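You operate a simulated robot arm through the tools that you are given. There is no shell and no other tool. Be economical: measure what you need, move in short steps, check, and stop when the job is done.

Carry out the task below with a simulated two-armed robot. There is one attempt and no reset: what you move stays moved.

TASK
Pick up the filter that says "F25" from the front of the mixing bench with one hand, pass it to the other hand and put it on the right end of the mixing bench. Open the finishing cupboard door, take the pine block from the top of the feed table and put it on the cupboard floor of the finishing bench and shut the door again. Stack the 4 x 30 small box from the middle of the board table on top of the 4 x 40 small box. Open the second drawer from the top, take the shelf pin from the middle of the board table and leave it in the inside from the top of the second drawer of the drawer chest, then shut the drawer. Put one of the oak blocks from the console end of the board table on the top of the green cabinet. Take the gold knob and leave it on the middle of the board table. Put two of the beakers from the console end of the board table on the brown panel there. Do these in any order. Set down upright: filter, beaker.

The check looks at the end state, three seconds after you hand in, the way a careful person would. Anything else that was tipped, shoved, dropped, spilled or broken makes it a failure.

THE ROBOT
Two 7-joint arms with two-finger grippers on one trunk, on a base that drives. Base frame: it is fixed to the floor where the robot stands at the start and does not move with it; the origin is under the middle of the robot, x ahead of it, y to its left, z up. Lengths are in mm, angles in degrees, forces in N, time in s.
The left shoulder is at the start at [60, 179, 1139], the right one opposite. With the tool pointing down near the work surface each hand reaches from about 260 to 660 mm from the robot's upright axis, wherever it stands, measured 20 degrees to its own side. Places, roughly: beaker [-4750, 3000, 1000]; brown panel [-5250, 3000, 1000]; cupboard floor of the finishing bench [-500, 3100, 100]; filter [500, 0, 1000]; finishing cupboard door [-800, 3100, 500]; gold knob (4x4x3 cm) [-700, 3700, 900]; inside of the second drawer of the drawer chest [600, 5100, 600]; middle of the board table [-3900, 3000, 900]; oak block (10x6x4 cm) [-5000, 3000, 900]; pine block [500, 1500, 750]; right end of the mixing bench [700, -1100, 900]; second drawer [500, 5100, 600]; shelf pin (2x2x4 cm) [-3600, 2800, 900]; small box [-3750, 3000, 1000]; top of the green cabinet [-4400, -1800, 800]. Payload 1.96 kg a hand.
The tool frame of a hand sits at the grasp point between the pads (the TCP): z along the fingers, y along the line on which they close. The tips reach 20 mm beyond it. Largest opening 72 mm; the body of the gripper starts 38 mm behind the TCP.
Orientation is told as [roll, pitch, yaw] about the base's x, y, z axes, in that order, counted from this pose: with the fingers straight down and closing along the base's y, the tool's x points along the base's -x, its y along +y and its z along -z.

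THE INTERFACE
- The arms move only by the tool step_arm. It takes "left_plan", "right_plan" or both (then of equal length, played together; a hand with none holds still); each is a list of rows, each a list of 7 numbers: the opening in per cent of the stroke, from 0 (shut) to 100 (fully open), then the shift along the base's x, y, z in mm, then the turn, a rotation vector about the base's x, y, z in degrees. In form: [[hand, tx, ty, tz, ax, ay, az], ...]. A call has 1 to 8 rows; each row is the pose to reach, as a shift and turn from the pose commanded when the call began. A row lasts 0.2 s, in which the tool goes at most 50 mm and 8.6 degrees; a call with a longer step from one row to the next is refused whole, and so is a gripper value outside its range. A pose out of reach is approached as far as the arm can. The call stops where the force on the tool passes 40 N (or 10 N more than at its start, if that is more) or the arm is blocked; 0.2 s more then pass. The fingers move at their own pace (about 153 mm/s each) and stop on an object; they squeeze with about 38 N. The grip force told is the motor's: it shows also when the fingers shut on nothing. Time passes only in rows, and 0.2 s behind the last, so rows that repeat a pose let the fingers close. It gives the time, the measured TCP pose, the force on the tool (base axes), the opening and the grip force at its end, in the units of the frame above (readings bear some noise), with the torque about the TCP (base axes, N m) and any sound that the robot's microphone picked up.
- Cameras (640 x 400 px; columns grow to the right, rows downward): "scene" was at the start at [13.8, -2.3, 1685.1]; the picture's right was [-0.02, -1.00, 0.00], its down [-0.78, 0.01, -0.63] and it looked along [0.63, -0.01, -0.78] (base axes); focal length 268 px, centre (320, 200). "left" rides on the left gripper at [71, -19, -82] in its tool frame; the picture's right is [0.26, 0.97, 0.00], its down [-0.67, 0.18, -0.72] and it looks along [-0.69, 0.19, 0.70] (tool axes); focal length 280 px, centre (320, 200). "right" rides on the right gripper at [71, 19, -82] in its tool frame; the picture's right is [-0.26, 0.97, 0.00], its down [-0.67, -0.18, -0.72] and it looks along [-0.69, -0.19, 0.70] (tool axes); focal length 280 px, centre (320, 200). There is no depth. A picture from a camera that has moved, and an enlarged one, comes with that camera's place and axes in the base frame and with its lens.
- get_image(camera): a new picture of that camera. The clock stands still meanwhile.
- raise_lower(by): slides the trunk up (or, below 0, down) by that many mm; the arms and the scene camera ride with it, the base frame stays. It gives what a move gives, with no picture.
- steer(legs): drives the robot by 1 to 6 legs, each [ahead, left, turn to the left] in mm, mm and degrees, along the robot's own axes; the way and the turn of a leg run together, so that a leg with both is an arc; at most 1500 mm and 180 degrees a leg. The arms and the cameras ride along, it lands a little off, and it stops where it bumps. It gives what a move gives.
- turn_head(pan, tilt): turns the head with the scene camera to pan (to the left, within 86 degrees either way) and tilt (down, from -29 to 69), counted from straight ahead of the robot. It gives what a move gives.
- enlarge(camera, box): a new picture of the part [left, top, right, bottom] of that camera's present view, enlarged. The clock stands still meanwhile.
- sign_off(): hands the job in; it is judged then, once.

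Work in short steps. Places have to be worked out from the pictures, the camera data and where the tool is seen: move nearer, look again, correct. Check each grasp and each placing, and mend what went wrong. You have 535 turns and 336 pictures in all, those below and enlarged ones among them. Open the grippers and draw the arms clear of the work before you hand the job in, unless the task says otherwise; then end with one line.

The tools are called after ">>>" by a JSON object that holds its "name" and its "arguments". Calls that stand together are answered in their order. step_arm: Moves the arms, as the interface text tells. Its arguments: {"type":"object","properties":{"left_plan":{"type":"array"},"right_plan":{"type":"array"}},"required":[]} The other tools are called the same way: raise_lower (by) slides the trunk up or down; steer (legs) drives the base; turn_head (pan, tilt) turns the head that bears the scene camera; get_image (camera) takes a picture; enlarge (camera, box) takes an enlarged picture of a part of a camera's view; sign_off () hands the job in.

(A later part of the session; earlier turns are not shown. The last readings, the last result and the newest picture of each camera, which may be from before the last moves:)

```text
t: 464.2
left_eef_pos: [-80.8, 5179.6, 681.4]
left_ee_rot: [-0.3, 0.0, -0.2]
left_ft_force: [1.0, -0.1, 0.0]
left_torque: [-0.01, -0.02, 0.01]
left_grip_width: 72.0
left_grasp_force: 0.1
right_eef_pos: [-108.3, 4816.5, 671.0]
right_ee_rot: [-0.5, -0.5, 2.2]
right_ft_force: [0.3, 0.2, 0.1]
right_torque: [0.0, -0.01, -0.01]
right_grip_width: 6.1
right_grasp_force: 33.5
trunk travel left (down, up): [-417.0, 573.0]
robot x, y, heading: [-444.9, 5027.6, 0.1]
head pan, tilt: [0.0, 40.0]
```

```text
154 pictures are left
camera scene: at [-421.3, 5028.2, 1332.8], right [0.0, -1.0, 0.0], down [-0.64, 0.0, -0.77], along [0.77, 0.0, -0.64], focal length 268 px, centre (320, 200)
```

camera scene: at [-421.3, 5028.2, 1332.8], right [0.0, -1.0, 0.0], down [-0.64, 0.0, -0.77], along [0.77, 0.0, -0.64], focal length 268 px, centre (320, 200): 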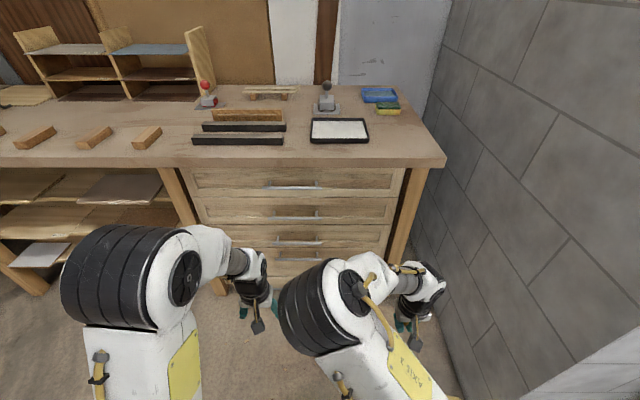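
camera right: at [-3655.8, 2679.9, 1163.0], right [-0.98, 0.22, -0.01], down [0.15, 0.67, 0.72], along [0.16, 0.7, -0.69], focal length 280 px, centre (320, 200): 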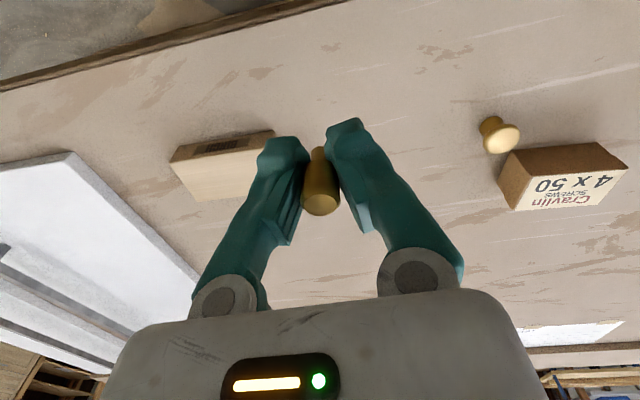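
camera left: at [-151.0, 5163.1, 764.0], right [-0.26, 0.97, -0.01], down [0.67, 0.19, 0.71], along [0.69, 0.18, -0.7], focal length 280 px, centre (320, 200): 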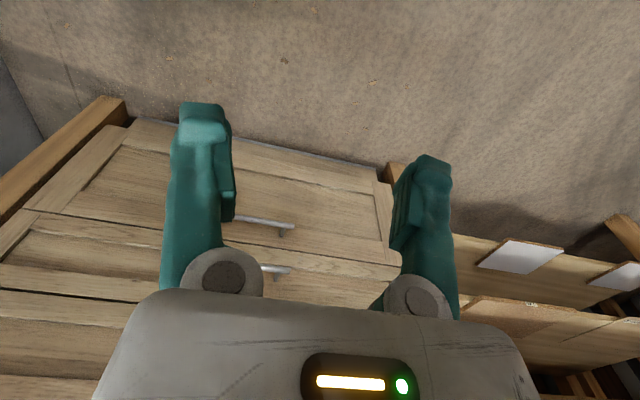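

The second drawer's horizontal handle is at about (350, 5114, 615). I rotate the left hand to point forward with its fingers closing vertically.

>>> {"name": "step_arm", "arguments": {"left_plan": [[100, 5, -5, 0, 4.9, -4.9, -4.9], [100, 10, -10, 0, 9.8, -9.8, -9.8], [100, 15, -15, -5, 14.7, -14.7, -14.7], [100, 20, -20, -10, 19.6, -19.6, -19.6], [100, 25, -25, -15, 24.5, -24.5, -24.5], [100, 30, -30, -20, 29.4, -29.4, -29.4], [100, 35, -35, -25, 34.3, -34.3, -34.3], [100, 40, -40, -30, 39.2, -39.2, -39.2]]}}

>>> {"name": "step_arm", "arguments": {"left_plan": [[100, 5, -5, -5, 4.9, -4.9, -4.9], [100, 10, -10, -10, 9.8, -9.8, -9.8], [100, 15, -15, -10, 14.7, -14.7, -14.7], [100, 20, -20, -10, 19.6, -19.6, -19.6], [100, 20, -20, -10, 24.5, -24.5, -24.5], [100, 20, -20, -10, 29.4, -29.4, -29.4], [100, 20, -20, -10, 30.1, -30.1, -30.1]]}}

>>> {"name": "get_image", "arguments": {"camera": "left"}}

>>> {"name": "get_image", "arguments": {"camera": "scene"}}

```text
t: 465.5
left_eef_pos: [-28.1, 5213.6, 703.9]
left_ee_rot: [19.2, -27.1, -9.4]
left_ft_force: [0.2, -0.2, -0.4]
left_torque: [0.02, -0.03, -0.01]
left_grip_width: 71.9
left_grasp_force: 0.1
right_eef_pos: [-107.5, 4817.8, 670.2]
right_ee_rot: [-0.7, -0.4, 2.4]
right_ft_force: [0.4, 0.2, -0.6]
right_torque: [0.02, -0.04, -0.02]
right_grip_width: 6.1
right_grasp_force: 33.7
trunk travel left (down, up): [-417.0, 573.0]
robot x, y, heading: [-444.2, 5028.2, 0.2]
head pan, tilt: [0.0, 40.0]
stopped in row 6 (left hand): the arm was blocked; the commanded pose is now the measured one
```

```text
t: 465.9
left_eef_pos: [-6.0, 5242.1, 737.7]
left_ee_rot: [7.4, -39.8, 5.1]
left_ft_force: [-0.4, 0.3, -0.1]
left_torque: [-0.04, 0.01, 0.0]
left_grip_width: 71.9
left_grasp_force: 0.0
right_eef_pos: [-106.5, 4816.9, 669.5]
right_ee_rot: [-1.1, -0.3, 2.7]
right_ft_force: [0.8, -0.3, -0.8]
right_torque: [0.01, -0.01, -0.01]
right_grip_width: 6.0
right_grasp_force: 33.2
trunk travel left (down, up): [-417.0, 573.0]
robot x, y, heading: [-444.8, 5024.0, 0.2]
head pan, tilt: [0.0, 40.0]
stopped in row 2 (left hand): the arm was blocked; the commanded pose is now the measured one
```

```text
153 pictures are left
camera left: at [-106.9, 5205.2, 753.3], right [-0.36, 0.93, -0.07], down [0.04, 0.09, 0.99], along [0.93, 0.36, -0.07], focal length 280 px, centre (320, 200)
```

left: 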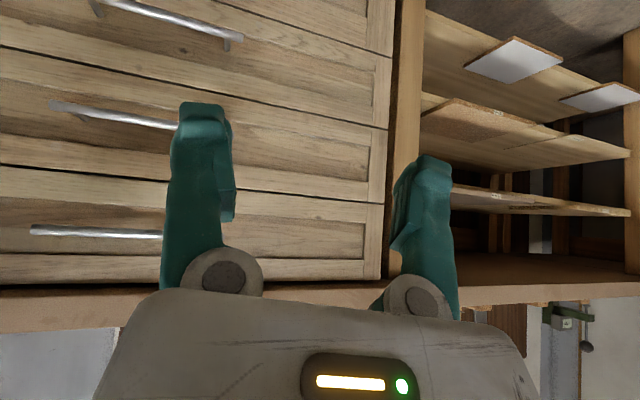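

```text
152 pictures are left
camera scene: at [-421.0, 5028.2, 1332.8], right [0.0, -1.0, 0.0], down [-0.64, 0.0, -0.77], along [0.77, 0.0, -0.64], focal length 268 px, centre (320, 200)
```

scene: 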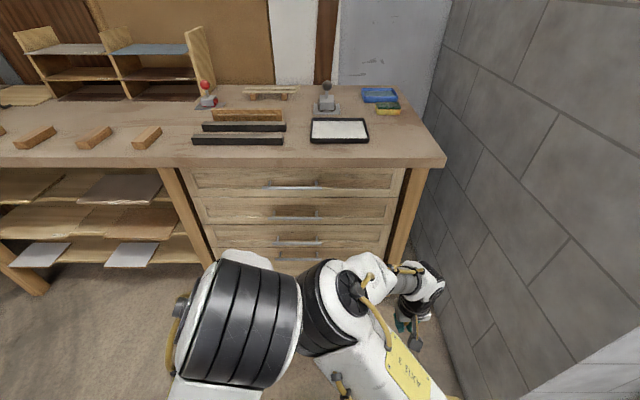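

The left elbow swung inward against the right arm. I extend the left hand forward and outward first, then continue rotating with the opposite roll.

>>> {"name": "step_arm", "arguments": {"left_plan": [[100, 20, 10, -5, 0, 0, 0], [100, 45, 20, -10, -1, 0, -1], [100, 70, 25, -15, -2, 0, -2], [100, 95, 25, -20, -3, 0, -3], [100, 120, 25, -25, -5, 0, -4]]}}

>>> {"name": "get_image", "arguments": {"camera": "scene"}}

```text
t: 467.1
left_eef_pos: [115.0, 5265.8, 712.9]
left_ee_rot: [1.1, -39.4, 4.7]
left_ft_force: [-0.5, -0.7, -0.1]
left_torque: [0.03, 0.01, 0.03]
left_grip_width: 71.8
left_grasp_force: 0.0
right_eef_pos: [-106.5, 4817.1, 669.3]
right_ee_rot: [-1.1, -0.4, 2.6]
right_ft_force: [0.2, -0.1, -0.1]
right_torque: [-0.05, 0.04, 0.01]
right_grip_width: 6.0
right_grasp_force: 32.9
trunk travel left (down, up): [-417.0, 573.0]
robot x, y, heading: [-446.1, 5031.2, 0.1]
head pan, tilt: [0.0, 40.0]
```

```text
151 pictures are left
camera scene: at [-420.8, 5028.7, 1332.8], right [0.0, -1.0, 0.0], down [-0.64, 0.0, -0.77], along [0.77, 0.0, -0.64], focal length 268 px, centre (320, 200)
```

scene: 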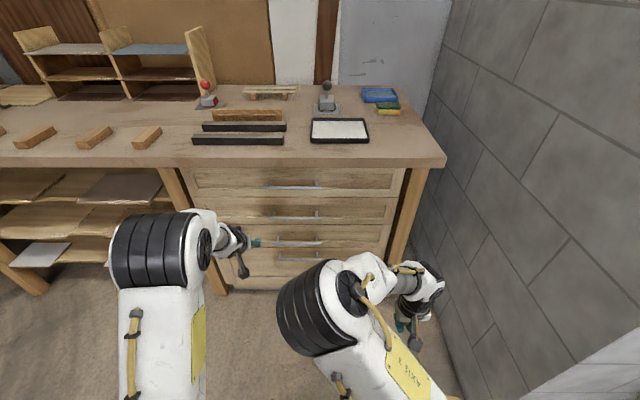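

Better posture. Now I pitch the rest of the way to horizontal.

>>> {"name": "step_arm", "arguments": {"left_plan": [[100, -5, 0, -5, 0, -8.4, 0], [100, -10, 0, -10, 0, -16.8, 0], [100, -10, 0, -15, 0, -25.2, 0], [100, -10, 0, -20, 0, -33.6, 0], [100, -10, 0, -25, 0, -42, 0], [100, -10, 0, -30, 0, -50, 0]]}}

>>> {"name": "step_arm", "arguments": {"left_plan": [[100, 0, 0, 0, -8.5, 0, 0], [100, 0, 0, 0, -17, 0, 0], [100, 0, 0, 0, -25.5, 0, 0], [100, 0, 0, 0, -34, 0, 0], [100, 0, 0, 0, -42.5, 0, 0], [100, 0, 0, 0, -51, 0, 0], [100, 0, 0, 0, -59.5, 0, 0], [100, 0, 0, 0, -68, 0, 0]]}}

>>> {"name": "get_image", "arguments": {"camera": "scene"}}

>>> {"name": "get_image", "arguments": {"camera": "left"}}

```text
t: 468.5
left_eef_pos: [103.2, 5266.1, 681.0]
left_ee_rot: [-77.7, -86.2, 81.9]
left_ft_force: [-0.1, -0.2, 0.1]
left_torque: [-0.03, 0.0, -0.02]
left_grip_width: 72.0
left_grasp_force: 0.1
right_eef_pos: [-107.0, 4817.9, 670.6]
right_ee_rot: [-1.1, -0.3, 2.7]
right_ft_force: [-0.1, -0.5, -0.6]
right_torque: [0.03, -0.01, -0.02]
right_grip_width: 5.9
right_grasp_force: 32.7
trunk travel left (down, up): [-417.0, 573.0]
robot x, y, heading: [-448.7, 5030.0, 0.2]
head pan, tilt: [0.0, 40.0]
```

```text
t: 470.3
left_eef_pos: [103.4, 5265.5, 680.3]
left_ee_rot: [-85.4, -18.2, 89.3]
left_ft_force: [0.2, -0.1, -0.2]
left_torque: [-0.01, -0.02, 0.0]
left_grip_width: 72.1
left_grasp_force: 0.0
right_eef_pos: [-105.6, 4816.7, 668.9]
right_ee_rot: [-1.1, -0.3, 2.7]
right_ft_force: [-1.2, 0.5, 0.6]
right_torque: [-0.01, 0.0, -0.01]
right_grip_width: 6.0
right_grasp_force: 33.6
trunk travel left (down, up): [-417.0, 573.0]
robot x, y, heading: [-447.6, 5030.6, 0.1]
head pan, tilt: [0.0, 40.0]
```

```text
150 pictures are left
camera scene: at [-421.2, 5028.3, 1332.8], right [0.0, -1.0, 0.0], down [-0.64, 0.0, -0.77], along [0.77, 0.0, -0.64], focal length 268 px, centre (320, 200)
```

scene: 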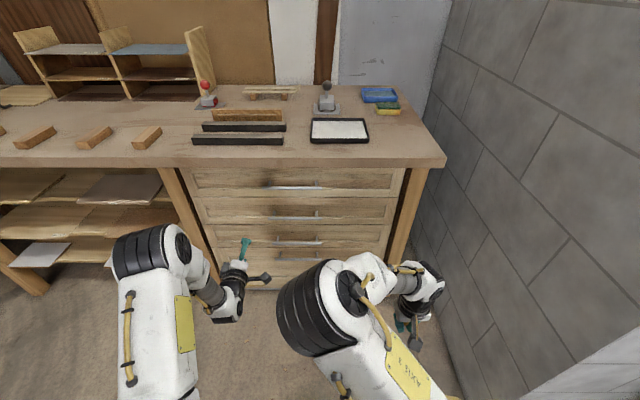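

```text
149 pictures are left
camera left: at [23.5, 5193.2, 684.4], right [-0.07, 0.05, -1.0], down [-0.72, 0.69, 0.09], along [0.69, 0.72, -0.01], focal length 280 px, centre (320, 200)
```

left: 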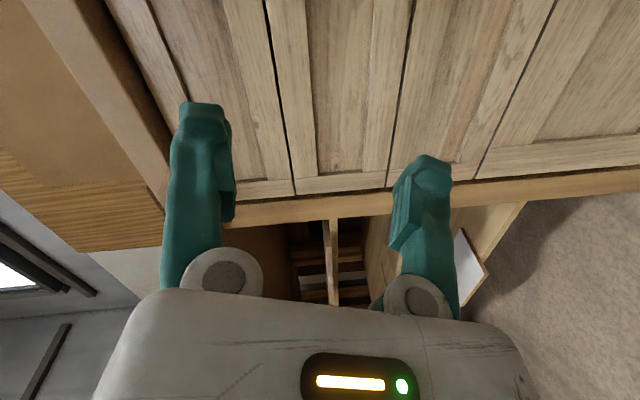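

Pointing forward with vertical closing, needs 18° more roll. I finish the roll and move to the second drawer's handle height (z≈622, y≈5114).

>>> {"name": "step_arm", "arguments": {"left_plan": [[100, 5, -20, -8, -4, 0, 0], [100, 10, -40, -16, -8, 0, 0], [100, 15, -60, -24, -12, 0, 0], [100, 20, -80, -32, -16, 0, 0], [100, 25, -100, -40, -18, 0, 0], [100, 30, -120, -50, -18, 0, 0], [100, 30, -140, -58, -18, 0, 0], [100, 30, -150, -58, -18, 0, 0]]}}

>>> {"name": "get_image", "arguments": {"camera": "left"}}

>>> {"name": "get_image", "arguments": {"camera": "scene"}}

```text
t: 472.1
left_eef_pos: [134.9, 5114.7, 623.7]
left_ee_rot: [-85.7, -0.5, 89.4]
left_ft_force: [0.2, -0.6, 0.4]
left_torque: [0.02, -0.01, -0.02]
left_grip_width: 71.9
left_grasp_force: 0.0
right_eef_pos: [-105.8, 4816.8, 671.0]
right_ee_rot: [-1.0, -0.3, 2.7]
right_ft_force: [-0.2, -0.1, -0.3]
right_torque: [-0.01, 0.01, -0.01]
right_grip_width: 6.1
right_grasp_force: 33.1
trunk travel left (down, up): [-417.0, 573.0]
robot x, y, heading: [-444.6, 5030.3, 0.2]
head pan, tilt: [0.0, 40.0]
```

```text
148 pictures are left
camera left: at [53.6, 5047.6, 649.3], right [-0.08, -0.26, -0.96], down [-0.72, 0.68, -0.12], along [0.69, 0.68, -0.23], focal length 280 px, centre (320, 200)
```

left: 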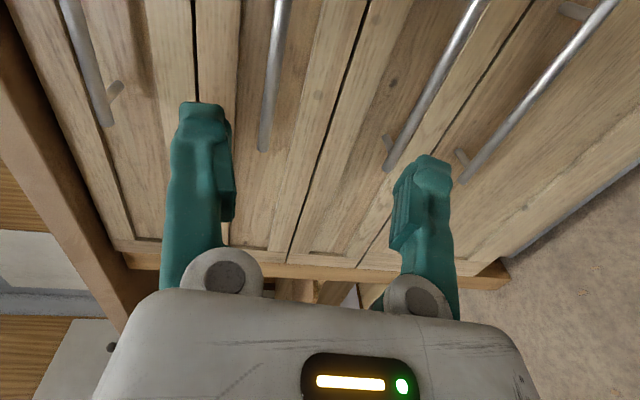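

```text
147 pictures are left
camera scene: at [-421.2, 5028.0, 1332.8], right [0.0, -1.0, 0.0], down [-0.64, 0.0, -0.77], along [0.77, 0.0, -0.64], focal length 268 px, centre (320, 200)
```

scene: 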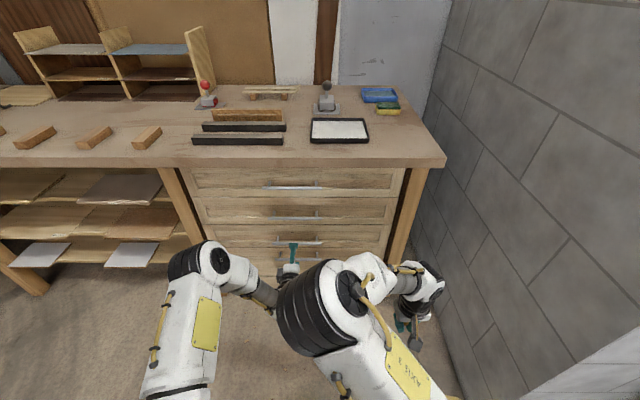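

Matching both views puts the second handle at about (300, 5112, 650). I raise the hand 26 mm and drive forward 110.

>>> {"name": "step_arm", "arguments": {"left_plan": [[100, 0, 0, 10, 0, 0, 0], [100, 0, 0, 20, 0, 0, 0], [100, 0, 0, 26, 0, 0, 0]]}}

>>> {"name": "steer", "arguments": {"legs": [[105, 0, 0]]}}

>>> {"name": "get_image", "arguments": {"camera": "left"}}

```text
t: 472.9
left_eef_pos: [133.8, 5116.2, 650.0]
left_ee_rot: [-85.7, -0.4, 89.4]
left_ft_force: [-0.1, -0.5, 0.2]
left_torque: [-0.05, 0.0, 0.01]
left_grip_width: 71.9
left_grasp_force: 0.1
right_eef_pos: [-106.7, 4816.6, 670.8]
right_ee_rot: [-1.0, -0.3, 2.7]
right_ft_force: [0.9, -0.1, 0.5]
right_torque: [0.01, -0.01, 0.01]
right_grip_width: 6.0
right_grasp_force: 33.2
trunk travel left (down, up): [-417.0, 573.0]
robot x, y, heading: [-447.4, 5030.6, 0.3]
head pan, tilt: [0.0, 40.0]
```

```text
t: 474.1
left_eef_pos: [240.8, 5117.6, 648.9]
left_ee_rot: [-85.6, -0.5, 89.3]
left_ft_force: [0.5, -0.4, 0.2]
left_torque: [-0.04, 0.0, -0.02]
left_grip_width: 72.0
left_grasp_force: 0.1
right_eef_pos: [0.5, 4818.1, 669.1]
right_ee_rot: [-1.0, -0.2, 2.9]
right_ft_force: [0.6, 0.1, 0.5]
right_torque: [-0.01, 0.03, 0.0]
right_grip_width: 5.8
right_grasp_force: 32.8
trunk travel left (down, up): [-417.0, 573.0]
robot x, y, heading: [-336.1, 5031.1, 0.4]
head pan, tilt: [0.0, 40.0]
```

```text
146 pictures are left
camera left: at [160.0, 5048.8, 674.6], right [-0.08, -0.26, -0.96], down [-0.72, 0.68, -0.12], along [0.69, 0.69, -0.24], focal length 280 px, centre (320, 200)
```

left: 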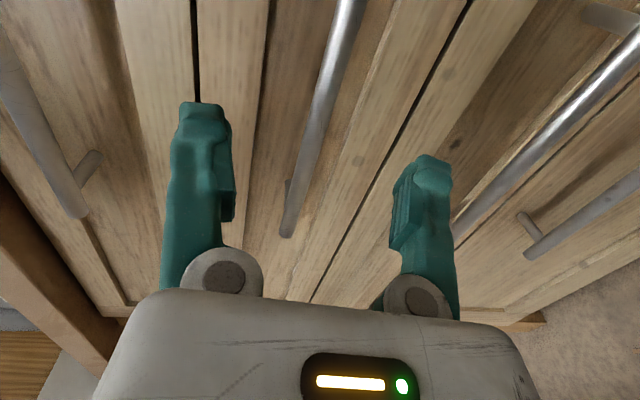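

Bar at x≈286, z≈645. I advance 45 mm, 4 mm lower, and close on the bar.

>>> {"name": "step_arm", "arguments": {"left_plan": [[100, 12, 0, -2, 0, 0, 0], [100, 24, 0, -4, 0, 0, 0], [100, 36, 0, -4, 0, 0, 0], [100, 45, 0, -4, 0, 0, 0], [0, 45, 0, -4, 0, 0, 0], [0, 45, 0, -4, 0, 0, 0], [0, 45, 0, -4, 0, 0, 0]]}}

>>> {"name": "get_image", "arguments": {"camera": "left"}}

```text
t: 475.7
left_eef_pos: [284.6, 5117.9, 645.6]
left_ee_rot: [-85.7, -0.3, 89.3]
left_ft_force: [1.4, 0.2, 0.0]
left_torque: [-0.07, 0.0, -0.04]
left_grip_width: 11.2
left_grasp_force: 38.2
right_eef_pos: [-0.4, 4817.9, 669.5]
right_ee_rot: [-1.0, -0.3, 2.8]
right_ft_force: [-0.3, -0.6, 0.7]
right_torque: [0.01, 0.02, -0.01]
right_grip_width: 6.1
right_grasp_force: 34.2
trunk travel left (down, up): [-417.0, 573.0]
robot x, y, heading: [-339.0, 5031.7, 0.4]
head pan, tilt: [0.0, 40.0]
```

```text
145 pictures are left
camera left: at [204.1, 5049.0, 670.7], right [-0.07, -0.26, -0.96], down [-0.72, 0.68, -0.12], along [0.69, 0.69, -0.23], focal length 280 px, centre (320, 200)
```

left: 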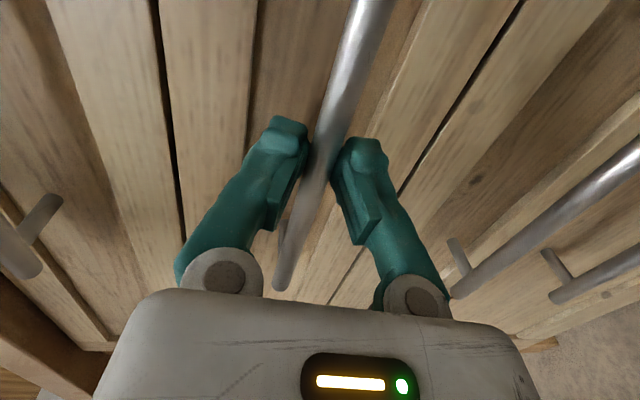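

Handle gripped. I pull the drawer by backing the base 250 mm.

>>> {"name": "steer", "arguments": {"legs": [[-120, 0, 0]]}}

>>> {"name": "steer", "arguments": {"legs": [[-130, 0, 0]]}}

>>> {"name": "get_image", "arguments": {"camera": "scene"}}

```text
t: 476.9
left_eef_pos: [163.4, 5117.1, 644.2]
left_ee_rot: [-85.7, -0.3, 89.5]
left_ft_force: [-2.2, 3.3, -2.4]
left_torque: [-0.03, 0.0, 0.03]
left_grip_width: 11.5
left_grasp_force: 38.4
right_eef_pos: [-121.5, 4817.4, 670.6]
right_ee_rot: [-1.2, -0.3, 2.8]
right_ft_force: [-0.6, -0.6, 0.4]
right_torque: [-0.01, -0.04, 0.0]
right_grip_width: 5.8
right_grasp_force: 33.3
trunk travel left (down, up): [-417.0, 573.0]
robot x, y, heading: [-464.8, 5026.7, -0.1]
head pan, tilt: [0.0, 40.0]
```

```text
t: 478.2
left_eef_pos: [32.5, 5117.7, 643.9]
left_ee_rot: [-85.7, -0.4, 89.5]
left_ft_force: [-2.2, 7.8, -0.2]
left_torque: [-0.05, -0.01, 0.12]
left_grip_width: 11.1
left_grasp_force: 38.9
right_eef_pos: [-252.2, 4816.7, 669.8]
right_ee_rot: [-1.2, -0.4, 2.8]
right_ft_force: [-0.5, 0.6, -0.2]
right_torque: [0.01, -0.03, 0.01]
right_grip_width: 6.1
right_grasp_force: 33.1
trunk travel left (down, up): [-417.0, 573.0]
robot x, y, heading: [-588.7, 5031.6, 0.1]
head pan, tilt: [0.0, 40.0]
```

```text
144 pictures are left
camera scene: at [-567.7, 5028.4, 1332.8], right [0.0, -1.0, 0.0], down [-0.64, 0.0, -0.77], along [0.77, 0.0, -0.64], focal length 268 px, centre (320, 200)
```

scene: 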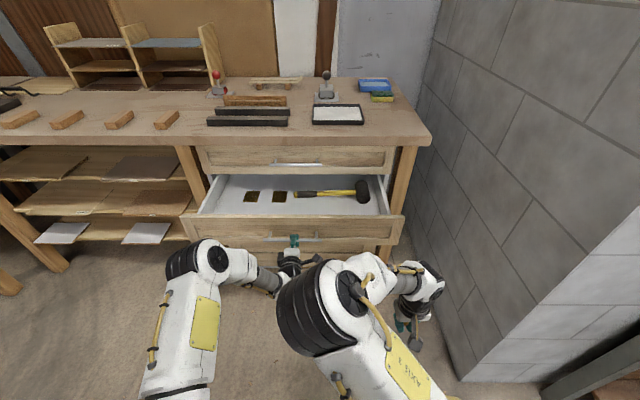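

The second drawer is open about 250 mm, with a hammer and two small items at its back. I release the handle and withdraw the left hand.

>>> {"name": "step_arm", "arguments": {"left_plan": [[60, 0, 0, 0, 0, 0, 0], [100, 0, 0, 0, 0, 0, 0], [100, 0, 0, 0, 0, 0, 0], [100, -20, 0, 0, 0, 0, 0], [100, -45, 5, 0, 0, 0, 0], [100, -70, 15, 0, 0, 0, 0], [100, -90, 30, 0, 0, 0, 0], [100, -95, 50, 0, 0, 0, 0]]}}

>>> {"name": "get_image", "arguments": {"camera": "left"}}

```text
t: 480.0
left_eef_pos: [-62.0, 5168.1, 644.7]
left_ee_rot: [-85.7, -0.5, 89.5]
left_ft_force: [0.2, 0.2, 0.2]
left_torque: [-0.02, 0.01, 0.01]
left_grip_width: 72.2
left_grasp_force: 0.1
right_eef_pos: [-252.1, 4815.7, 669.6]
right_ee_rot: [-1.1, -0.4, 2.7]
right_ft_force: [-0.5, 0.6, -0.2]
right_torque: [0.01, 0.0, -0.01]
right_grip_width: 5.8
right_grasp_force: 33.7
trunk travel left (down, up): [-417.0, 573.0]
robot x, y, heading: [-589.4, 5029.2, -0.2]
head pan, tilt: [0.0, 40.0]
```

```text
143 pictures are left
camera left: at [-142.9, 5099.3, 670.8], right [-0.08, -0.26, -0.96], down [-0.72, 0.68, -0.12], along [0.69, 0.69, -0.24], focal length 280 px, centre (320, 200)
```

left: 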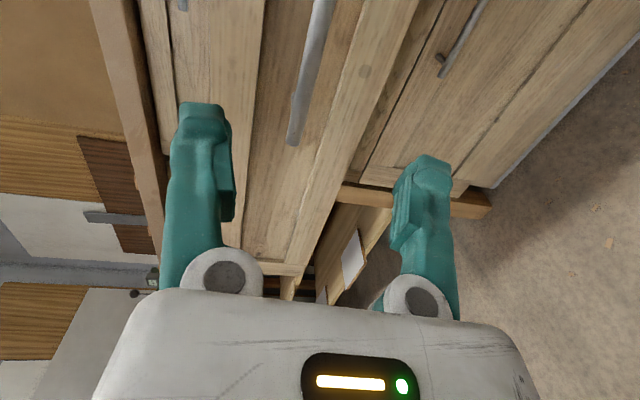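

Left hand is clear. I raise the trunk 150 so both hands are above the drawer front, and drive forward 190.

>>> {"name": "raise_lower", "arguments": {"by": 150}}

>>> {"name": "steer", "arguments": {"legs": [[190, 0, 0]]}}

>>> {"name": "step_arm", "arguments": {"right_plan": [[0, 25, 20, 0, 0, 0, 0], [0, 55, 40, 0, 0, 0, 0], [0, 85, 60, 0, 0, 0, 0], [0, 115, 80, 0, 0, 0, 0], [0, 140, 100, 0, 0, 0, 0], [0, 165, 110, 0, 0, 0, 0]]}}

>>> {"name": "get_image", "arguments": {"camera": "right"}}

>>> {"name": "get_image", "arguments": {"camera": "scene"}}

```text
t: 481.8
left_eef_pos: [-61.8, 5168.0, 795.0]
left_ee_rot: [-85.7, -0.4, 89.5]
left_ft_force: [0.2, -0.9, -0.7]
left_torque: [-0.04, 0.03, 0.02]
left_grip_width: 71.8
left_grasp_force: 0.0
right_eef_pos: [-251.7, 4817.7, 818.8]
right_ee_rot: [-1.0, -0.3, 2.8]
right_ft_force: [-1.1, -0.2, -0.1]
right_torque: [-0.02, -0.02, 0.0]
right_grip_width: 6.0
right_grasp_force: 33.0
trunk travel left (down, up): [-567.0, 423.0]
robot x, y, heading: [-592.2, 5025.2, 0.3]
head pan, tilt: [0.0, 40.0]
```

```text
t: 483.3
left_eef_pos: [127.9, 5168.6, 793.9]
left_ee_rot: [-85.6, -0.4, 89.7]
left_ft_force: [1.1, 0.2, -0.4]
left_torque: [-0.02, 0.0, 0.0]
left_grip_width: 71.6
left_grasp_force: 0.0
right_eef_pos: [-61.2, 4818.0, 818.6]
right_ee_rot: [-1.0, -0.2, 2.8]
right_ft_force: [0.5, -0.2, 0.4]
right_torque: [0.03, 0.0, 0.01]
right_grip_width: 5.8
right_grasp_force: 33.0
trunk travel left (down, up): [-567.0, 423.0]
robot x, y, heading: [-401.6, 5029.7, 0.6]
head pan, tilt: [0.0, 40.0]
```

```text
t: 484.7
left_eef_pos: [127.4, 5166.8, 795.5]
left_ee_rot: [-85.5, -0.3, 89.6]
left_ft_force: [0.3, 0.9, 0.7]
left_torque: [0.01, 0.02, 0.01]
left_grip_width: 72.3
left_grasp_force: 0.1
right_eef_pos: [103.5, 4927.6, 819.1]
right_ee_rot: [-1.0, -0.3, 2.9]
right_ft_force: [0.6, -0.8, 0.2]
right_torque: [0.03, -0.02, 0.0]
right_grip_width: 6.0
right_grasp_force: 33.0
trunk travel left (down, up): [-567.0, 423.0]
robot x, y, heading: [-400.1, 5027.9, 0.2]
head pan, tilt: [0.0, 40.0]
```

```text
142 pictures are left
camera right: at [31.3, 4945.1, 901.5], right [0.21, 0.98, -0.02], down [0.68, -0.14, 0.72], along [0.7, -0.17, -0.69], focal length 280 px, centre (320, 200)
```

right: 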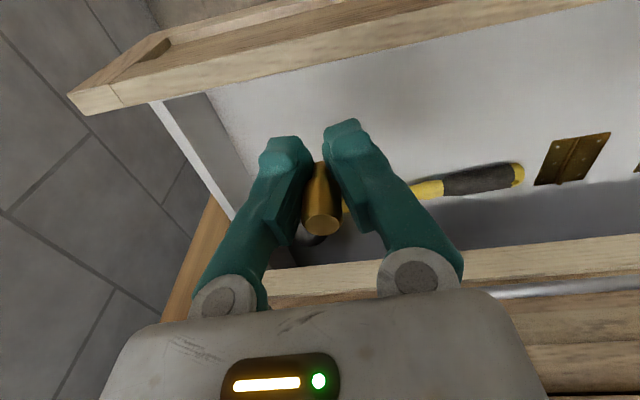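

```text
141 pictures are left
camera scene: at [-376.4, 5028.3, 1482.8], right [0.0, -1.0, 0.0], down [-0.64, 0.0, -0.77], along [0.77, 0.0, -0.64], focal length 268 px, centre (320, 200)
```

scene: 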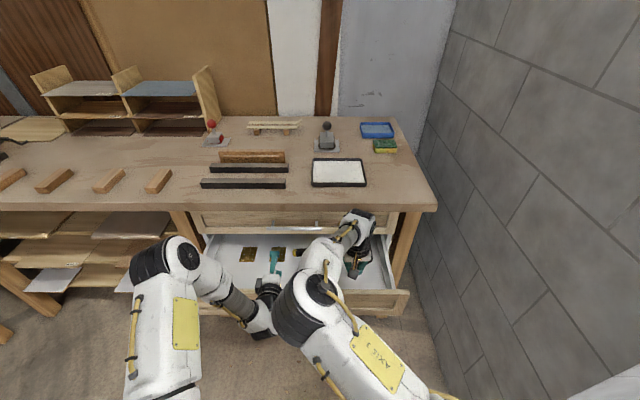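

Free white floor lies in the drawer's front. I move over (205, 4985) and check again.

>>> {"name": "step_arm", "arguments": {"right_plan": [[0, 25, 12, 0, 0, 0, 0], [0, 50, 25, 0, 0, 0, 0], [0, 75, 40, 0, 0, 0, 0], [0, 101, 57, 0, 0, 0, 0], [0, 101, 57, -25, 0, 0, 0], [0, 101, 57, -50, 0, 0, 0]]}}

>>> {"name": "get_image", "arguments": {"camera": "right"}}

>>> {"name": "get_image", "arguments": {"camera": "scene"}}

```text
t: 486.1
left_eef_pos: [126.6, 5169.4, 794.2]
left_ee_rot: [-85.6, -0.5, 89.6]
left_ft_force: [0.8, 0.4, -0.4]
left_torque: [0.01, -0.02, 0.0]
left_grip_width: 72.0
left_grasp_force: 0.0
right_eef_pos: [202.7, 4985.1, 770.2]
right_ee_rot: [-1.0, -0.2, 2.8]
right_ft_force: [-1.1, 0.1, -1.1]
right_torque: [0.0, 0.04, -0.01]
right_grip_width: 5.9
right_grasp_force: 32.8
trunk travel left (down, up): [-567.0, 423.0]
robot x, y, heading: [-404.6, 5030.5, 0.4]
head pan, tilt: [0.0, 40.0]
```

```text
140 pictures are left
camera right: at [131.3, 5001.7, 851.6], right [0.21, 0.98, -0.02], down [0.68, -0.14, 0.72], along [0.7, -0.17, -0.69], focal length 280 px, centre (320, 200)
```

right: 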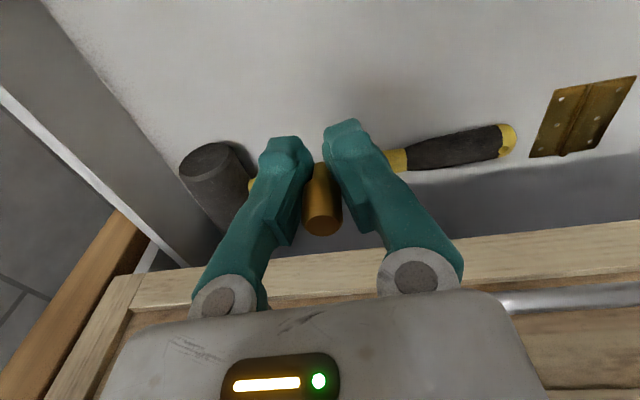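

```text
139 pictures are left
camera scene: at [-376.6, 5028.2, 1482.8], right [0.0, -1.0, 0.0], down [-0.64, 0.0, -0.77], along [0.77, 0.0, -0.64], focal length 268 px, centre (320, 200)
```

scene: 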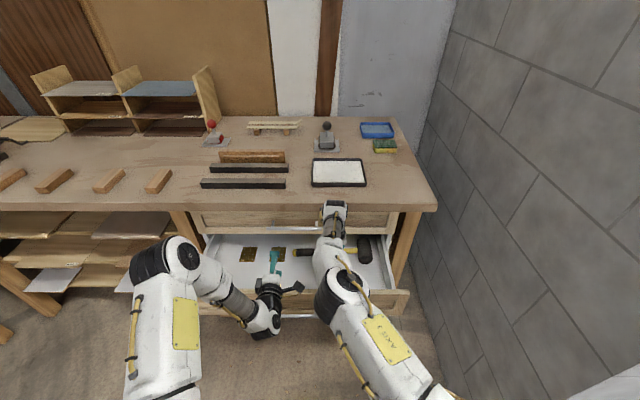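

The floor straight below is free; the hammer is ~130 mm further back. I lower the pin.

>>> {"name": "step_arm", "arguments": {"right_plan": [[0, 0, 0, -30, 0, 0, 0], [0, 0, 0, -60, 0, 0, 0], [0, 0, 0, -85, 0, 0, 0], [0, 0, 0, -105, 0, 0, 0], [0, 0, 0, -115, 0, 0, 0], [0, 0, 0, -120, 0, 0, 0]]}}

>>> {"name": "get_image", "arguments": {"camera": "right"}}

```text
t: 487.5
left_eef_pos: [126.7, 5169.0, 794.4]
left_ee_rot: [-85.7, -0.5, 89.6]
left_ft_force: [-0.1, 0.1, 0.8]
left_torque: [0.02, -0.02, 0.03]
left_grip_width: 72.1
left_grasp_force: 0.1
right_eef_pos: [184.5, 4973.2, 650.1]
right_ee_rot: [-1.0, -0.3, 2.9]
right_ft_force: [-0.7, -1.2, -0.3]
right_torque: [0.0, -0.03, -0.02]
right_grip_width: 5.9
right_grasp_force: 32.7
right hand out of reach, approached as far as the arm can: row 3, 4, 5, 6
trunk travel left (down, up): [-567.0, 423.0]
robot x, y, heading: [-404.5, 5032.8, 0.2]
head pan, tilt: [0.0, 40.0]
```

```text
138 pictures are left
camera right: at [110.1, 4991.0, 731.4], right [0.21, 0.98, -0.02], down [0.68, -0.14, 0.72], along [0.7, -0.17, -0.69], focal length 280 px, centre (320, 200)
```

right: 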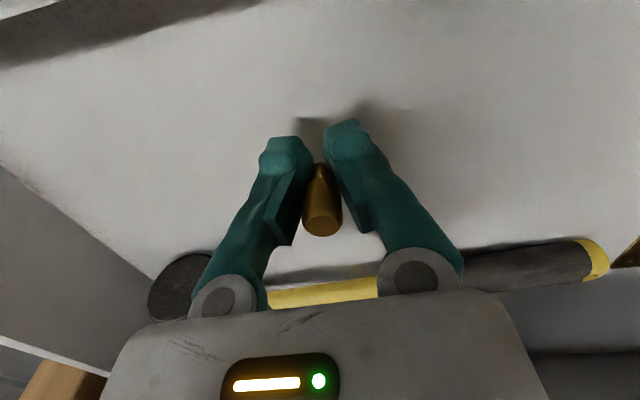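

The arm is at its reach limit with the camera near the drawer front. I lift/retract the left hand, nudge the base forward 25 and lower the trunk.

>>> {"name": "step_arm", "arguments": {"left_plan": [[100, -20, 10, 20, 0, 0, 0], [100, -45, 20, 40, 0, 0, 0], [100, -70, 30, 60, 0, 0, 0], [100, -90, 30, 60, 0, 0, 0]]}}

>>> {"name": "steer", "arguments": {"legs": [[25, 0, 0]]}}

>>> {"name": "raise_lower", "arguments": {"by": -25}}

>>> {"name": "get_image", "arguments": {"camera": "right"}}

```text
t: 488.5
left_eef_pos: [36.4, 5199.3, 854.9]
left_ee_rot: [-85.6, -0.5, 89.5]
left_ft_force: [0.7, -0.4, 0.3]
left_torque: [0.0, -0.02, -0.01]
left_grip_width: 72.1
left_grasp_force: 0.0
right_eef_pos: [185.0, 4973.2, 649.1]
right_ee_rot: [-0.9, -0.3, 2.8]
right_ft_force: [-0.2, -0.2, -0.5]
right_torque: [-0.03, 0.01, 0.0]
right_grip_width: 6.0
right_grasp_force: 33.2
trunk travel left (down, up): [-567.0, 423.0]
robot x, y, heading: [-399.3, 5029.8, 0.2]
head pan, tilt: [0.0, 40.0]
```

```text
t: 489.3
left_eef_pos: [65.3, 5198.5, 854.5]
left_ee_rot: [-85.7, -0.4, 89.6]
left_ft_force: [0.2, 0.4, -0.4]
left_torque: [-0.04, -0.01, -0.03]
left_grip_width: 72.1
left_grasp_force: 0.1
right_eef_pos: [209.6, 4971.9, 650.8]
right_ee_rot: [-1.0, -0.2, 2.8]
right_ft_force: [0.1, 0.3, -1.0]
right_torque: [0.01, 0.05, -0.02]
right_grip_width: 6.3
right_grasp_force: 32.7
trunk travel left (down, up): [-567.0, 423.0]
robot x, y, heading: [-374.5, 5030.4, 0.5]
head pan, tilt: [0.0, 40.0]
```

```text
t: 490.1
left_eef_pos: [60.4, 5198.4, 830.0]
left_ee_rot: [-85.7, -0.4, 89.5]
left_ft_force: [-0.6, 1.1, -0.8]
left_torque: [0.01, 0.02, -0.02]
left_grip_width: 72.1
left_grasp_force: 0.0
right_eef_pos: [207.7, 4973.1, 627.5]
right_ee_rot: [-1.1, -0.4, 2.8]
right_ft_force: [-1.4, 0.3, 17.2]
right_torque: [0.13, 0.06, -0.07]
right_grip_width: 6.0
right_grasp_force: 33.0
trunk travel left (down, up): [-542.0, 448.0]
robot x, y, heading: [-378.4, 5025.8, 0.0]
head pan, tilt: [0.0, 40.0]
```

```text
137 pictures are left
camera right: at [134.6, 4991.1, 708.4], right [0.21, 0.98, -0.02], down [0.68, -0.14, 0.72], along [0.7, -0.17, -0.69], focal length 280 px, centre (320, 200)
```

right: 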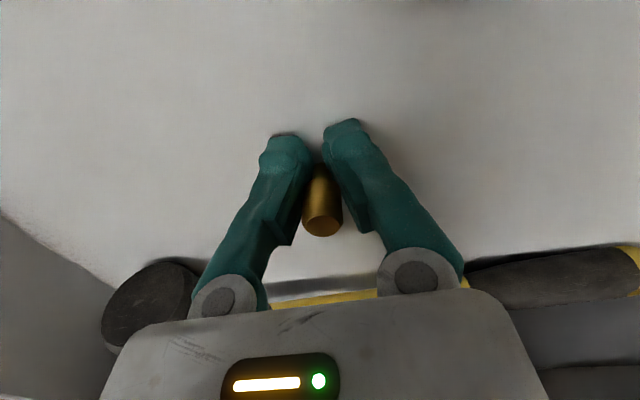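

Pin touches the drawer floor (17 N). I release it and raise the hand straight up.

>>> {"name": "step_arm", "arguments": {"right_plan": [[20, 0, 0, 0, 0, 0, 0], [50, 0, 0, 0, 0, 0, 0], [50, 0, 0, 0, 0, 0, 0], [50, 0, 0, 20, 0, 0, 0], [50, 0, 0, 50, 0, 0, 0], [50, 0, 0, 90, 0, 0, 0], [50, 0, 0, 130, 0, 0, 0], [50, 0, 0, 165, 0, 0, 0]]}}

>>> {"name": "get_image", "arguments": {"camera": "right"}}

```text
t: 490.8
left_eef_pos: [61.2, 5198.8, 830.9]
left_ee_rot: [-85.6, -0.4, 89.4]
left_ft_force: [0.3, -0.2, -1.0]
left_torque: [0.0, -0.03, 0.02]
left_grip_width: 71.9
left_grasp_force: 0.0
right_eef_pos: [210.0, 4969.2, 628.8]
right_ee_rot: [-1.2, -0.6, 2.4]
right_ft_force: [2.0, -8.6, 25.8]
right_torque: [0.34, 0.02, -0.02]
right_grip_width: 27.9
right_grasp_force: 0.2
trunk travel left (down, up): [-542.0, 448.0]
robot x, y, heading: [-374.6, 5031.1, 0.2]
head pan, tilt: [0.0, 40.0]
stopped in row 3 (right hand): the force on the tool passed its limit at 40 N (the readings are from after the stop); the commanded pose is now the measured one
```

```text
136 pictures are left
camera right: at [136.2, 4987.4, 710.1], right [0.22, 0.98, -0.02], down [0.67, -0.14, 0.73], along [0.71, -0.17, -0.69], focal length 280 px, centre (320, 200)
```

right: 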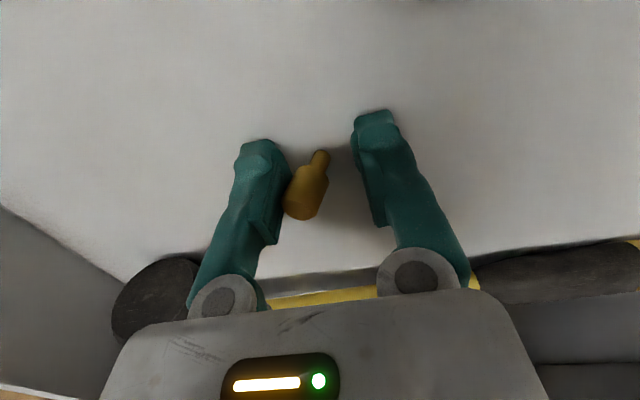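

The fingertips pressed the floor while opening; the pin leans on one finger. I rise straight up.

>>> {"name": "step_arm", "arguments": {"right_plan": [[40, 0, 0, 10, 0, 0, 0], [40, 0, 0, 25, 0, 0, 0], [50, 0, 0, 50, 0, 0, 0], [50, 0, 0, 85, 0, 0, 0], [50, 0, 0, 120, 0, 0, 0], [50, 0, 0, 155, 0, 0, 0]]}}

>>> {"name": "get_image", "arguments": {"camera": "right"}}

```text
t: 492.2
left_eef_pos: [61.6, 5199.1, 829.5]
left_ee_rot: [-85.7, -0.3, 89.5]
left_ft_force: [-0.5, 0.4, 0.0]
left_torque: [-0.04, -0.01, 0.02]
left_grip_width: 72.1
left_grasp_force: 0.0
right_eef_pos: [210.4, 4971.8, 781.1]
right_ee_rot: [-1.2, -0.4, 2.6]
right_ft_force: [-0.9, 0.5, 0.2]
right_torque: [0.01, 0.02, -0.01]
right_grip_width: 35.9
right_grasp_force: 0.1
trunk travel left (down, up): [-542.0, 448.0]
robot x, y, heading: [-375.3, 5030.5, 0.3]
head pan, tilt: [0.0, 40.0]
```

```text
135 pictures are left
camera right: at [136.3, 4989.1, 863.2], right [0.22, 0.98, -0.02], down [0.68, -0.14, 0.72], along [0.7, -0.17, -0.69], focal length 280 px, centre (320, 200)
```

right: 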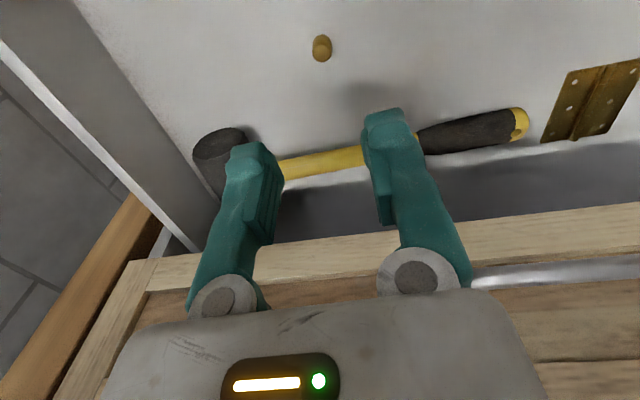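

The pin stands in the drawer. I withdraw the right hand over the drawer front, and back the base away.

>>> {"name": "step_arm", "arguments": {"right_plan": [[50, -20, -10, 20, 0, 0, 0], [50, -50, -25, 30, 0, 0, 0], [50, -85, -45, 35, 0, 0, 0], [50, -120, -65, 35, 0, 0, 0], [50, -155, -85, 35, 0, 0, 0], [50, -190, -100, 35, 0, 0, 0], [50, -220, -110, 35, 0, 0, 0]]}}

>>> {"name": "steer", "arguments": {"legs": [[-260, 0, 0]]}}

>>> {"name": "raise_lower", "arguments": {"by": -110}}

>>> {"name": "step_arm", "arguments": {"left_plan": [[0, 5, -20, -8, 0, 0, 0], [0, 10, -40, -16, 0, 0, 0], [0, 10, -60, -24, 0, 0, 0], [0, 10, -80, -28, 0, 0, 0], [0, 10, -86, -28, 0, 0, 0]]}}

>>> {"name": "get_image", "arguments": {"camera": "scene"}}

>>> {"name": "get_image", "arguments": {"camera": "left"}}

```text
t: 493.8
left_eef_pos: [61.8, 5198.9, 828.9]
left_ee_rot: [-85.6, -0.4, 89.4]
left_ft_force: [0.2, -1.1, -0.6]
left_torque: [-0.03, -0.02, 0.04]
left_grip_width: 72.0
left_grasp_force: 0.2
right_eef_pos: [-11.6, 4861.4, 817.6]
right_ee_rot: [-1.1, -0.4, 2.6]
right_ft_force: [1.0, -0.2, 0.1]
right_torque: [0.01, 0.0, -0.03]
right_grip_width: 35.8
right_grasp_force: 0.1
trunk travel left (down, up): [-542.0, 448.0]
robot x, y, heading: [-374.1, 5023.8, 0.1]
head pan, tilt: [0.0, 40.0]
```

```text
t: 495.7
left_eef_pos: [-198.2, 5197.3, 830.1]
left_ee_rot: [-85.6, -0.5, 89.5]
left_ft_force: [0.0, 0.6, 0.1]
left_torque: [0.01, 0.0, 0.02]
left_grip_width: 72.0
left_grasp_force: 0.2
right_eef_pos: [-270.6, 4859.8, 816.7]
right_ee_rot: [-1.2, -0.5, 2.5]
right_ft_force: [0.2, 0.0, 0.1]
right_torque: [0.0, -0.01, 0.01]
right_grip_width: 35.6
right_grasp_force: 0.0
trunk travel left (down, up): [-542.0, 448.0]
robot x, y, heading: [-635.5, 5029.4, -0.1]
head pan, tilt: [0.0, 40.0]
```

```text
t: 497.1
left_eef_pos: [-197.5, 5197.8, 720.4]
left_ee_rot: [-85.5, -0.4, 89.4]
left_ft_force: [-0.1, -0.1, -0.6]
left_torque: [0.0, 0.01, -0.02]
left_grip_width: 72.0
left_grasp_force: 0.0
right_eef_pos: [-270.9, 4859.7, 708.0]
right_ee_rot: [-1.2, -0.5, 2.6]
right_ft_force: [0.5, -0.9, -0.2]
right_torque: [-0.06, 0.02, 0.02]
right_grip_width: 35.9
right_grasp_force: 0.1
trunk travel left (down, up): [-432.0, 558.0]
robot x, y, heading: [-634.7, 5026.5, 0.3]
head pan, tilt: [0.0, 40.0]
```

```text
t: 498.3
left_eef_pos: [-187.4, 5111.3, 691.5]
left_ee_rot: [-85.7, -0.4, 89.5]
left_ft_force: [-0.2, 0.3, -0.4]
left_torque: [0.01, 0.01, -0.01]
left_grip_width: 0.2
left_grasp_force: 29.2
right_eef_pos: [-270.4, 4858.9, 706.1]
right_ee_rot: [-1.2, -0.3, 2.6]
right_ft_force: [-0.2, 0.4, -0.2]
right_torque: [0.01, -0.02, 0.0]
right_grip_width: 35.9
right_grasp_force: 0.1
trunk travel left (down, up): [-432.0, 558.0]
robot x, y, heading: [-636.9, 5032.6, 0.1]
head pan, tilt: [0.0, 40.0]
```

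```text
134 pictures are left
camera scene: at [-612.2, 5027.3, 1347.8], right [0.0, -1.0, 0.0], down [-0.64, 0.0, -0.77], along [0.77, 0.0, -0.64], focal length 268 px, centre (320, 200)
```

scene: 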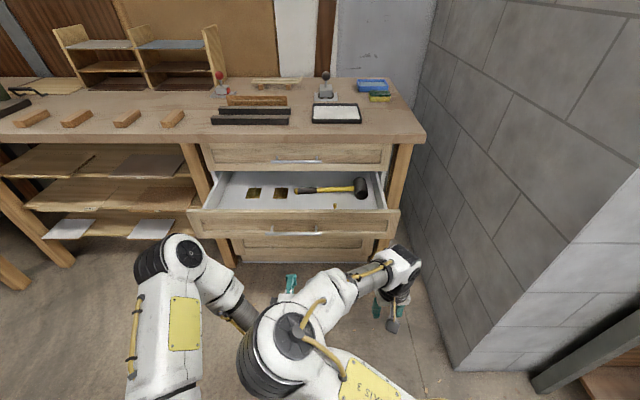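

```text
133 pictures are left
camera left: at [-267.8, 5041.7, 718.6], right [-0.08, -0.25, -0.96], down [-0.72, 0.68, -0.12], along [0.69, 0.69, -0.23], focal length 280 px, centre (320, 200)
```

left: 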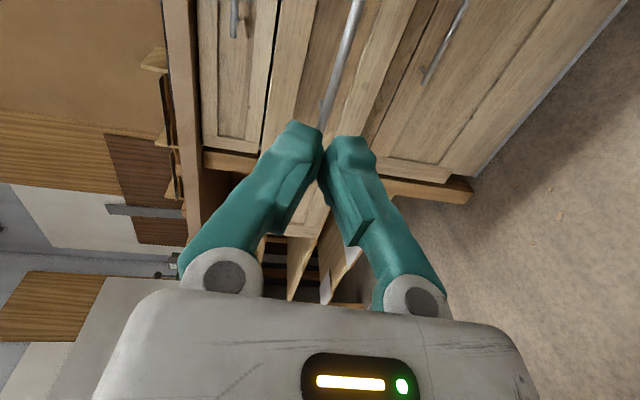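

The pin is in the drawer's front area. I push the drawer face with the closed left fingers above the handle by driving forward.

>>> {"name": "steer", "arguments": {"legs": [[260, 0, 0], [180, 0, 0]]}}

>>> {"name": "get_image", "arguments": {"camera": "scene"}}

```text
t: 501.3
left_eef_pos: [254.5, 5112.3, 692.5]
left_ee_rot: [-85.6, -0.4, 89.5]
left_ft_force: [-0.3, -0.3, 0.0]
left_torque: [0.03, 0.01, -0.02]
left_grip_width: 0.0
left_grasp_force: 28.9
right_eef_pos: [171.9, 4861.7, 706.4]
right_ee_rot: [-1.3, -0.4, 2.6]
right_ft_force: [1.0, -0.6, -0.2]
right_torque: [0.01, 0.04, 0.01]
right_grip_width: 36.0
right_grasp_force: 0.0
trunk travel left (down, up): [-432.0, 558.0]
robot x, y, heading: [-194.8, 5032.1, 0.2]
head pan, tilt: [0.0, 40.0]
```

```text
132 pictures are left
camera scene: at [-169.3, 5028.6, 1347.7], right [0.0, -1.0, 0.0], down [-0.64, 0.0, -0.77], along [0.77, 0.0, -0.64], focal length 268 px, centre (320, 200)
```

scene: 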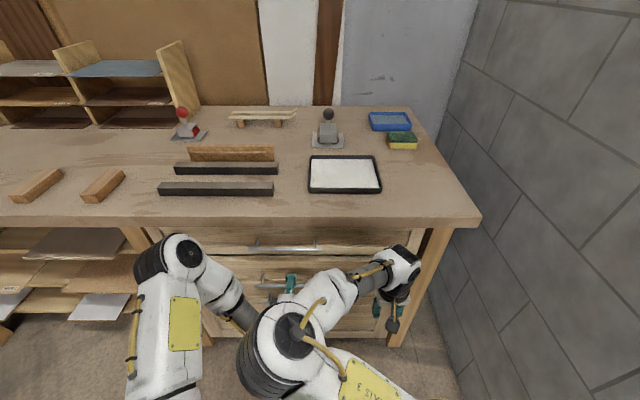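

Nearly or fully closed. I press on with the arm until firm contact.

>>> {"name": "step_arm", "arguments": {"left_plan": [[0, 12, 0, 0, 0, 0, 0], [0, 24, 0, 0, 0, 0, 0], [0, 36, 0, 0, 0, 0, 0], [0, 48, 0, 0, 0, 0, 0], [0, 60, 0, 0, 0, 0, 0], [0, 72, 0, 0, 0, 0, 0]]}}

>>> {"name": "get_image", "arguments": {"camera": "left"}}

```text
t: 502.7
left_eef_pos: [315.7, 5112.0, 691.0]
left_ee_rot: [-85.2, -0.4, 89.4]
left_ft_force: [-25.5, 3.9, 9.2]
left_torque: [0.01, -0.3, 0.06]
left_grip_width: 0.1
left_grasp_force: 29.5
right_eef_pos: [168.4, 4861.8, 708.4]
right_ee_rot: [-1.2, -0.6, 2.7]
right_ft_force: [-0.3, 0.1, -0.1]
right_torque: [0.03, 0.01, -0.02]
right_grip_width: 36.2
right_grasp_force: 0.1
trunk travel left (down, up): [-432.0, 558.0]
robot x, y, heading: [-195.1, 5029.1, 0.3]
head pan, tilt: [0.0, 40.0]
stopped in row 6 (left hand): the force on the tool passed its limit at 52 N (the readings are from after the stop); the commanded pose is now the measured one
```

```text
131 pictures are left
camera left: at [236.0, 5043.2, 718.3], right [-0.08, -0.25, -0.96], down [-0.72, 0.68, -0.12], along [0.69, 0.68, -0.24], focal length 280 px, centre (320, 200)
```

left: 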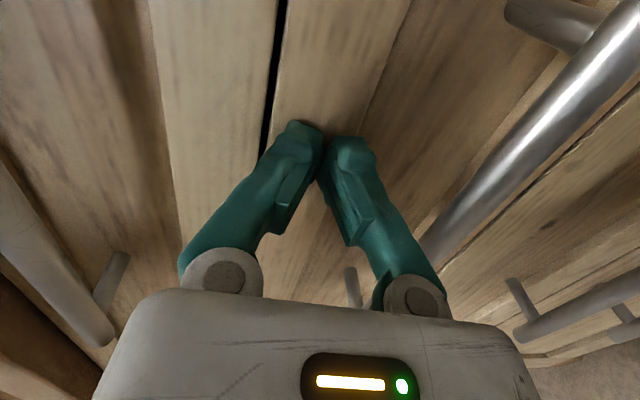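

The drawer is flush. I back away and take a confirming look.

>>> {"name": "step_arm", "arguments": {"left_plan": [[0, -20, 0, 0, 0, 0, 0], [0, -50, 0, 0, 0, 0, 0], [50, -80, 0, 0, 0, 0, 0]]}}

>>> {"name": "steer", "arguments": {"legs": [[-500, 0, 0]]}}

>>> {"name": "turn_head", "arguments": {"pan": 0, "tilt": 35}}

>>> {"name": "get_image", "arguments": {"camera": "scene"}}

>>> {"name": "turn_head", "arguments": {"pan": -70, "tilt": 30}}

>>> {"name": "get_image", "arguments": {"camera": "scene"}}

```text
t: 503.5
left_eef_pos: [240.3, 5111.2, 689.8]
left_ee_rot: [-85.0, -0.5, 89.3]
left_ft_force: [0.9, -0.6, -0.6]
left_torque: [0.02, 0.02, 0.03]
left_grip_width: 36.0
left_grasp_force: 0.1
right_eef_pos: [170.7, 4861.2, 706.7]
right_ee_rot: [-1.1, -0.5, 2.7]
right_ft_force: [-0.4, 0.1, 0.9]
right_torque: [0.0, 0.04, -0.04]
right_grip_width: 36.0
right_grasp_force: 0.0
trunk travel left (down, up): [-432.0, 558.0]
robot x, y, heading: [-196.1, 5027.9, 0.2]
head pan, tilt: [0.0, 40.0]
```

```text
t: 506.4
left_eef_pos: [-262.1, 5109.3, 690.8]
left_ee_rot: [-85.0, -0.3, 89.3]
left_ft_force: [-0.1, 0.2, 0.4]
left_torque: [0.0, -0.05, -0.01]
left_grip_width: 36.0
left_grasp_force: 0.1
right_eef_pos: [-332.5, 4858.7, 706.4]
right_ee_rot: [-1.2, -0.4, 2.6]
right_ft_force: [0.3, 0.6, 0.9]
right_torque: [0.0, -0.03, 0.03]
right_grip_width: 35.8
right_grasp_force: 0.0
trunk travel left (down, up): [-432.0, 558.0]
robot x, y, heading: [-694.3, 5029.4, 0.2]
head pan, tilt: [0.0, 40.0]
```

```text
t: 507.1
left_eef_pos: [-261.3, 5110.1, 689.3]
left_ee_rot: [-85.0, -0.3, 89.3]
left_ft_force: [0.6, -0.3, 0.7]
left_torque: [0.0, 0.01, 0.01]
left_grip_width: 36.0
left_grasp_force: 0.1
right_eef_pos: [-331.8, 4859.6, 706.1]
right_ee_rot: [-1.2, -0.4, 2.7]
right_ft_force: [0.1, 0.4, -1.1]
right_torque: [0.06, 0.0, 0.0]
right_grip_width: 35.9
right_grasp_force: 0.0
trunk travel left (down, up): [-432.0, 558.0]
robot x, y, heading: [-697.1, 5028.3, -0.1]
head pan, tilt: [0.0, 35.0]
```

```text
130 pictures are left
camera scene: at [-670.8, 5026.7, 1355.3], right [0.0, -1.0, 0.0], down [-0.57, 0.0, -0.82], along [0.82, 0.0, -0.57], focal length 268 px, centre (320, 200)
```

scene: 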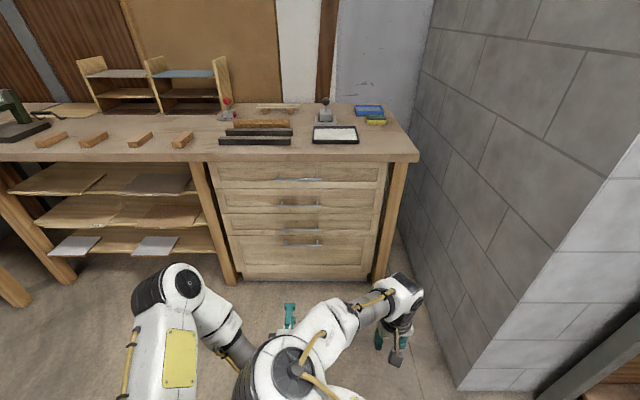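

```text
t: 508.5
left_eef_pos: [-261.6, 5110.0, 689.3]
left_ee_rot: [-85.0, -0.4, 89.3]
left_ft_force: [-0.9, 0.0, -0.3]
left_torque: [0.01, -0.01, 0.0]
left_grip_width: 35.9
left_grasp_force: 0.0
right_eef_pos: [-331.7, 4859.0, 706.4]
right_ee_rot: [-1.1, -0.4, 2.6]
right_ft_force: [-0.6, -0.2, 0.1]
right_torque: [-0.03, -0.02, -0.03]
right_grip_width: 35.9
right_grasp_force: 0.1
trunk travel left (down, up): [-432.0, 558.0]
robot x, y, heading: [-696.8, 5026.3, 0.5]
head pan, tilt: [-70.0, 30.0]
```

```text
129 pictures are left
camera scene: at [-727.4, 4941.5, 1363.1], right [-0.94, -0.35, 0.0], down [-0.17, 0.47, -0.87], along [0.3, -0.81, -0.5], focal length 268 px, centre (320, 200)
```

scene: 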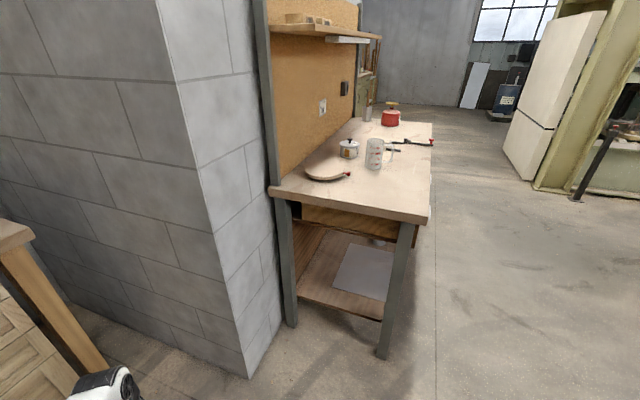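

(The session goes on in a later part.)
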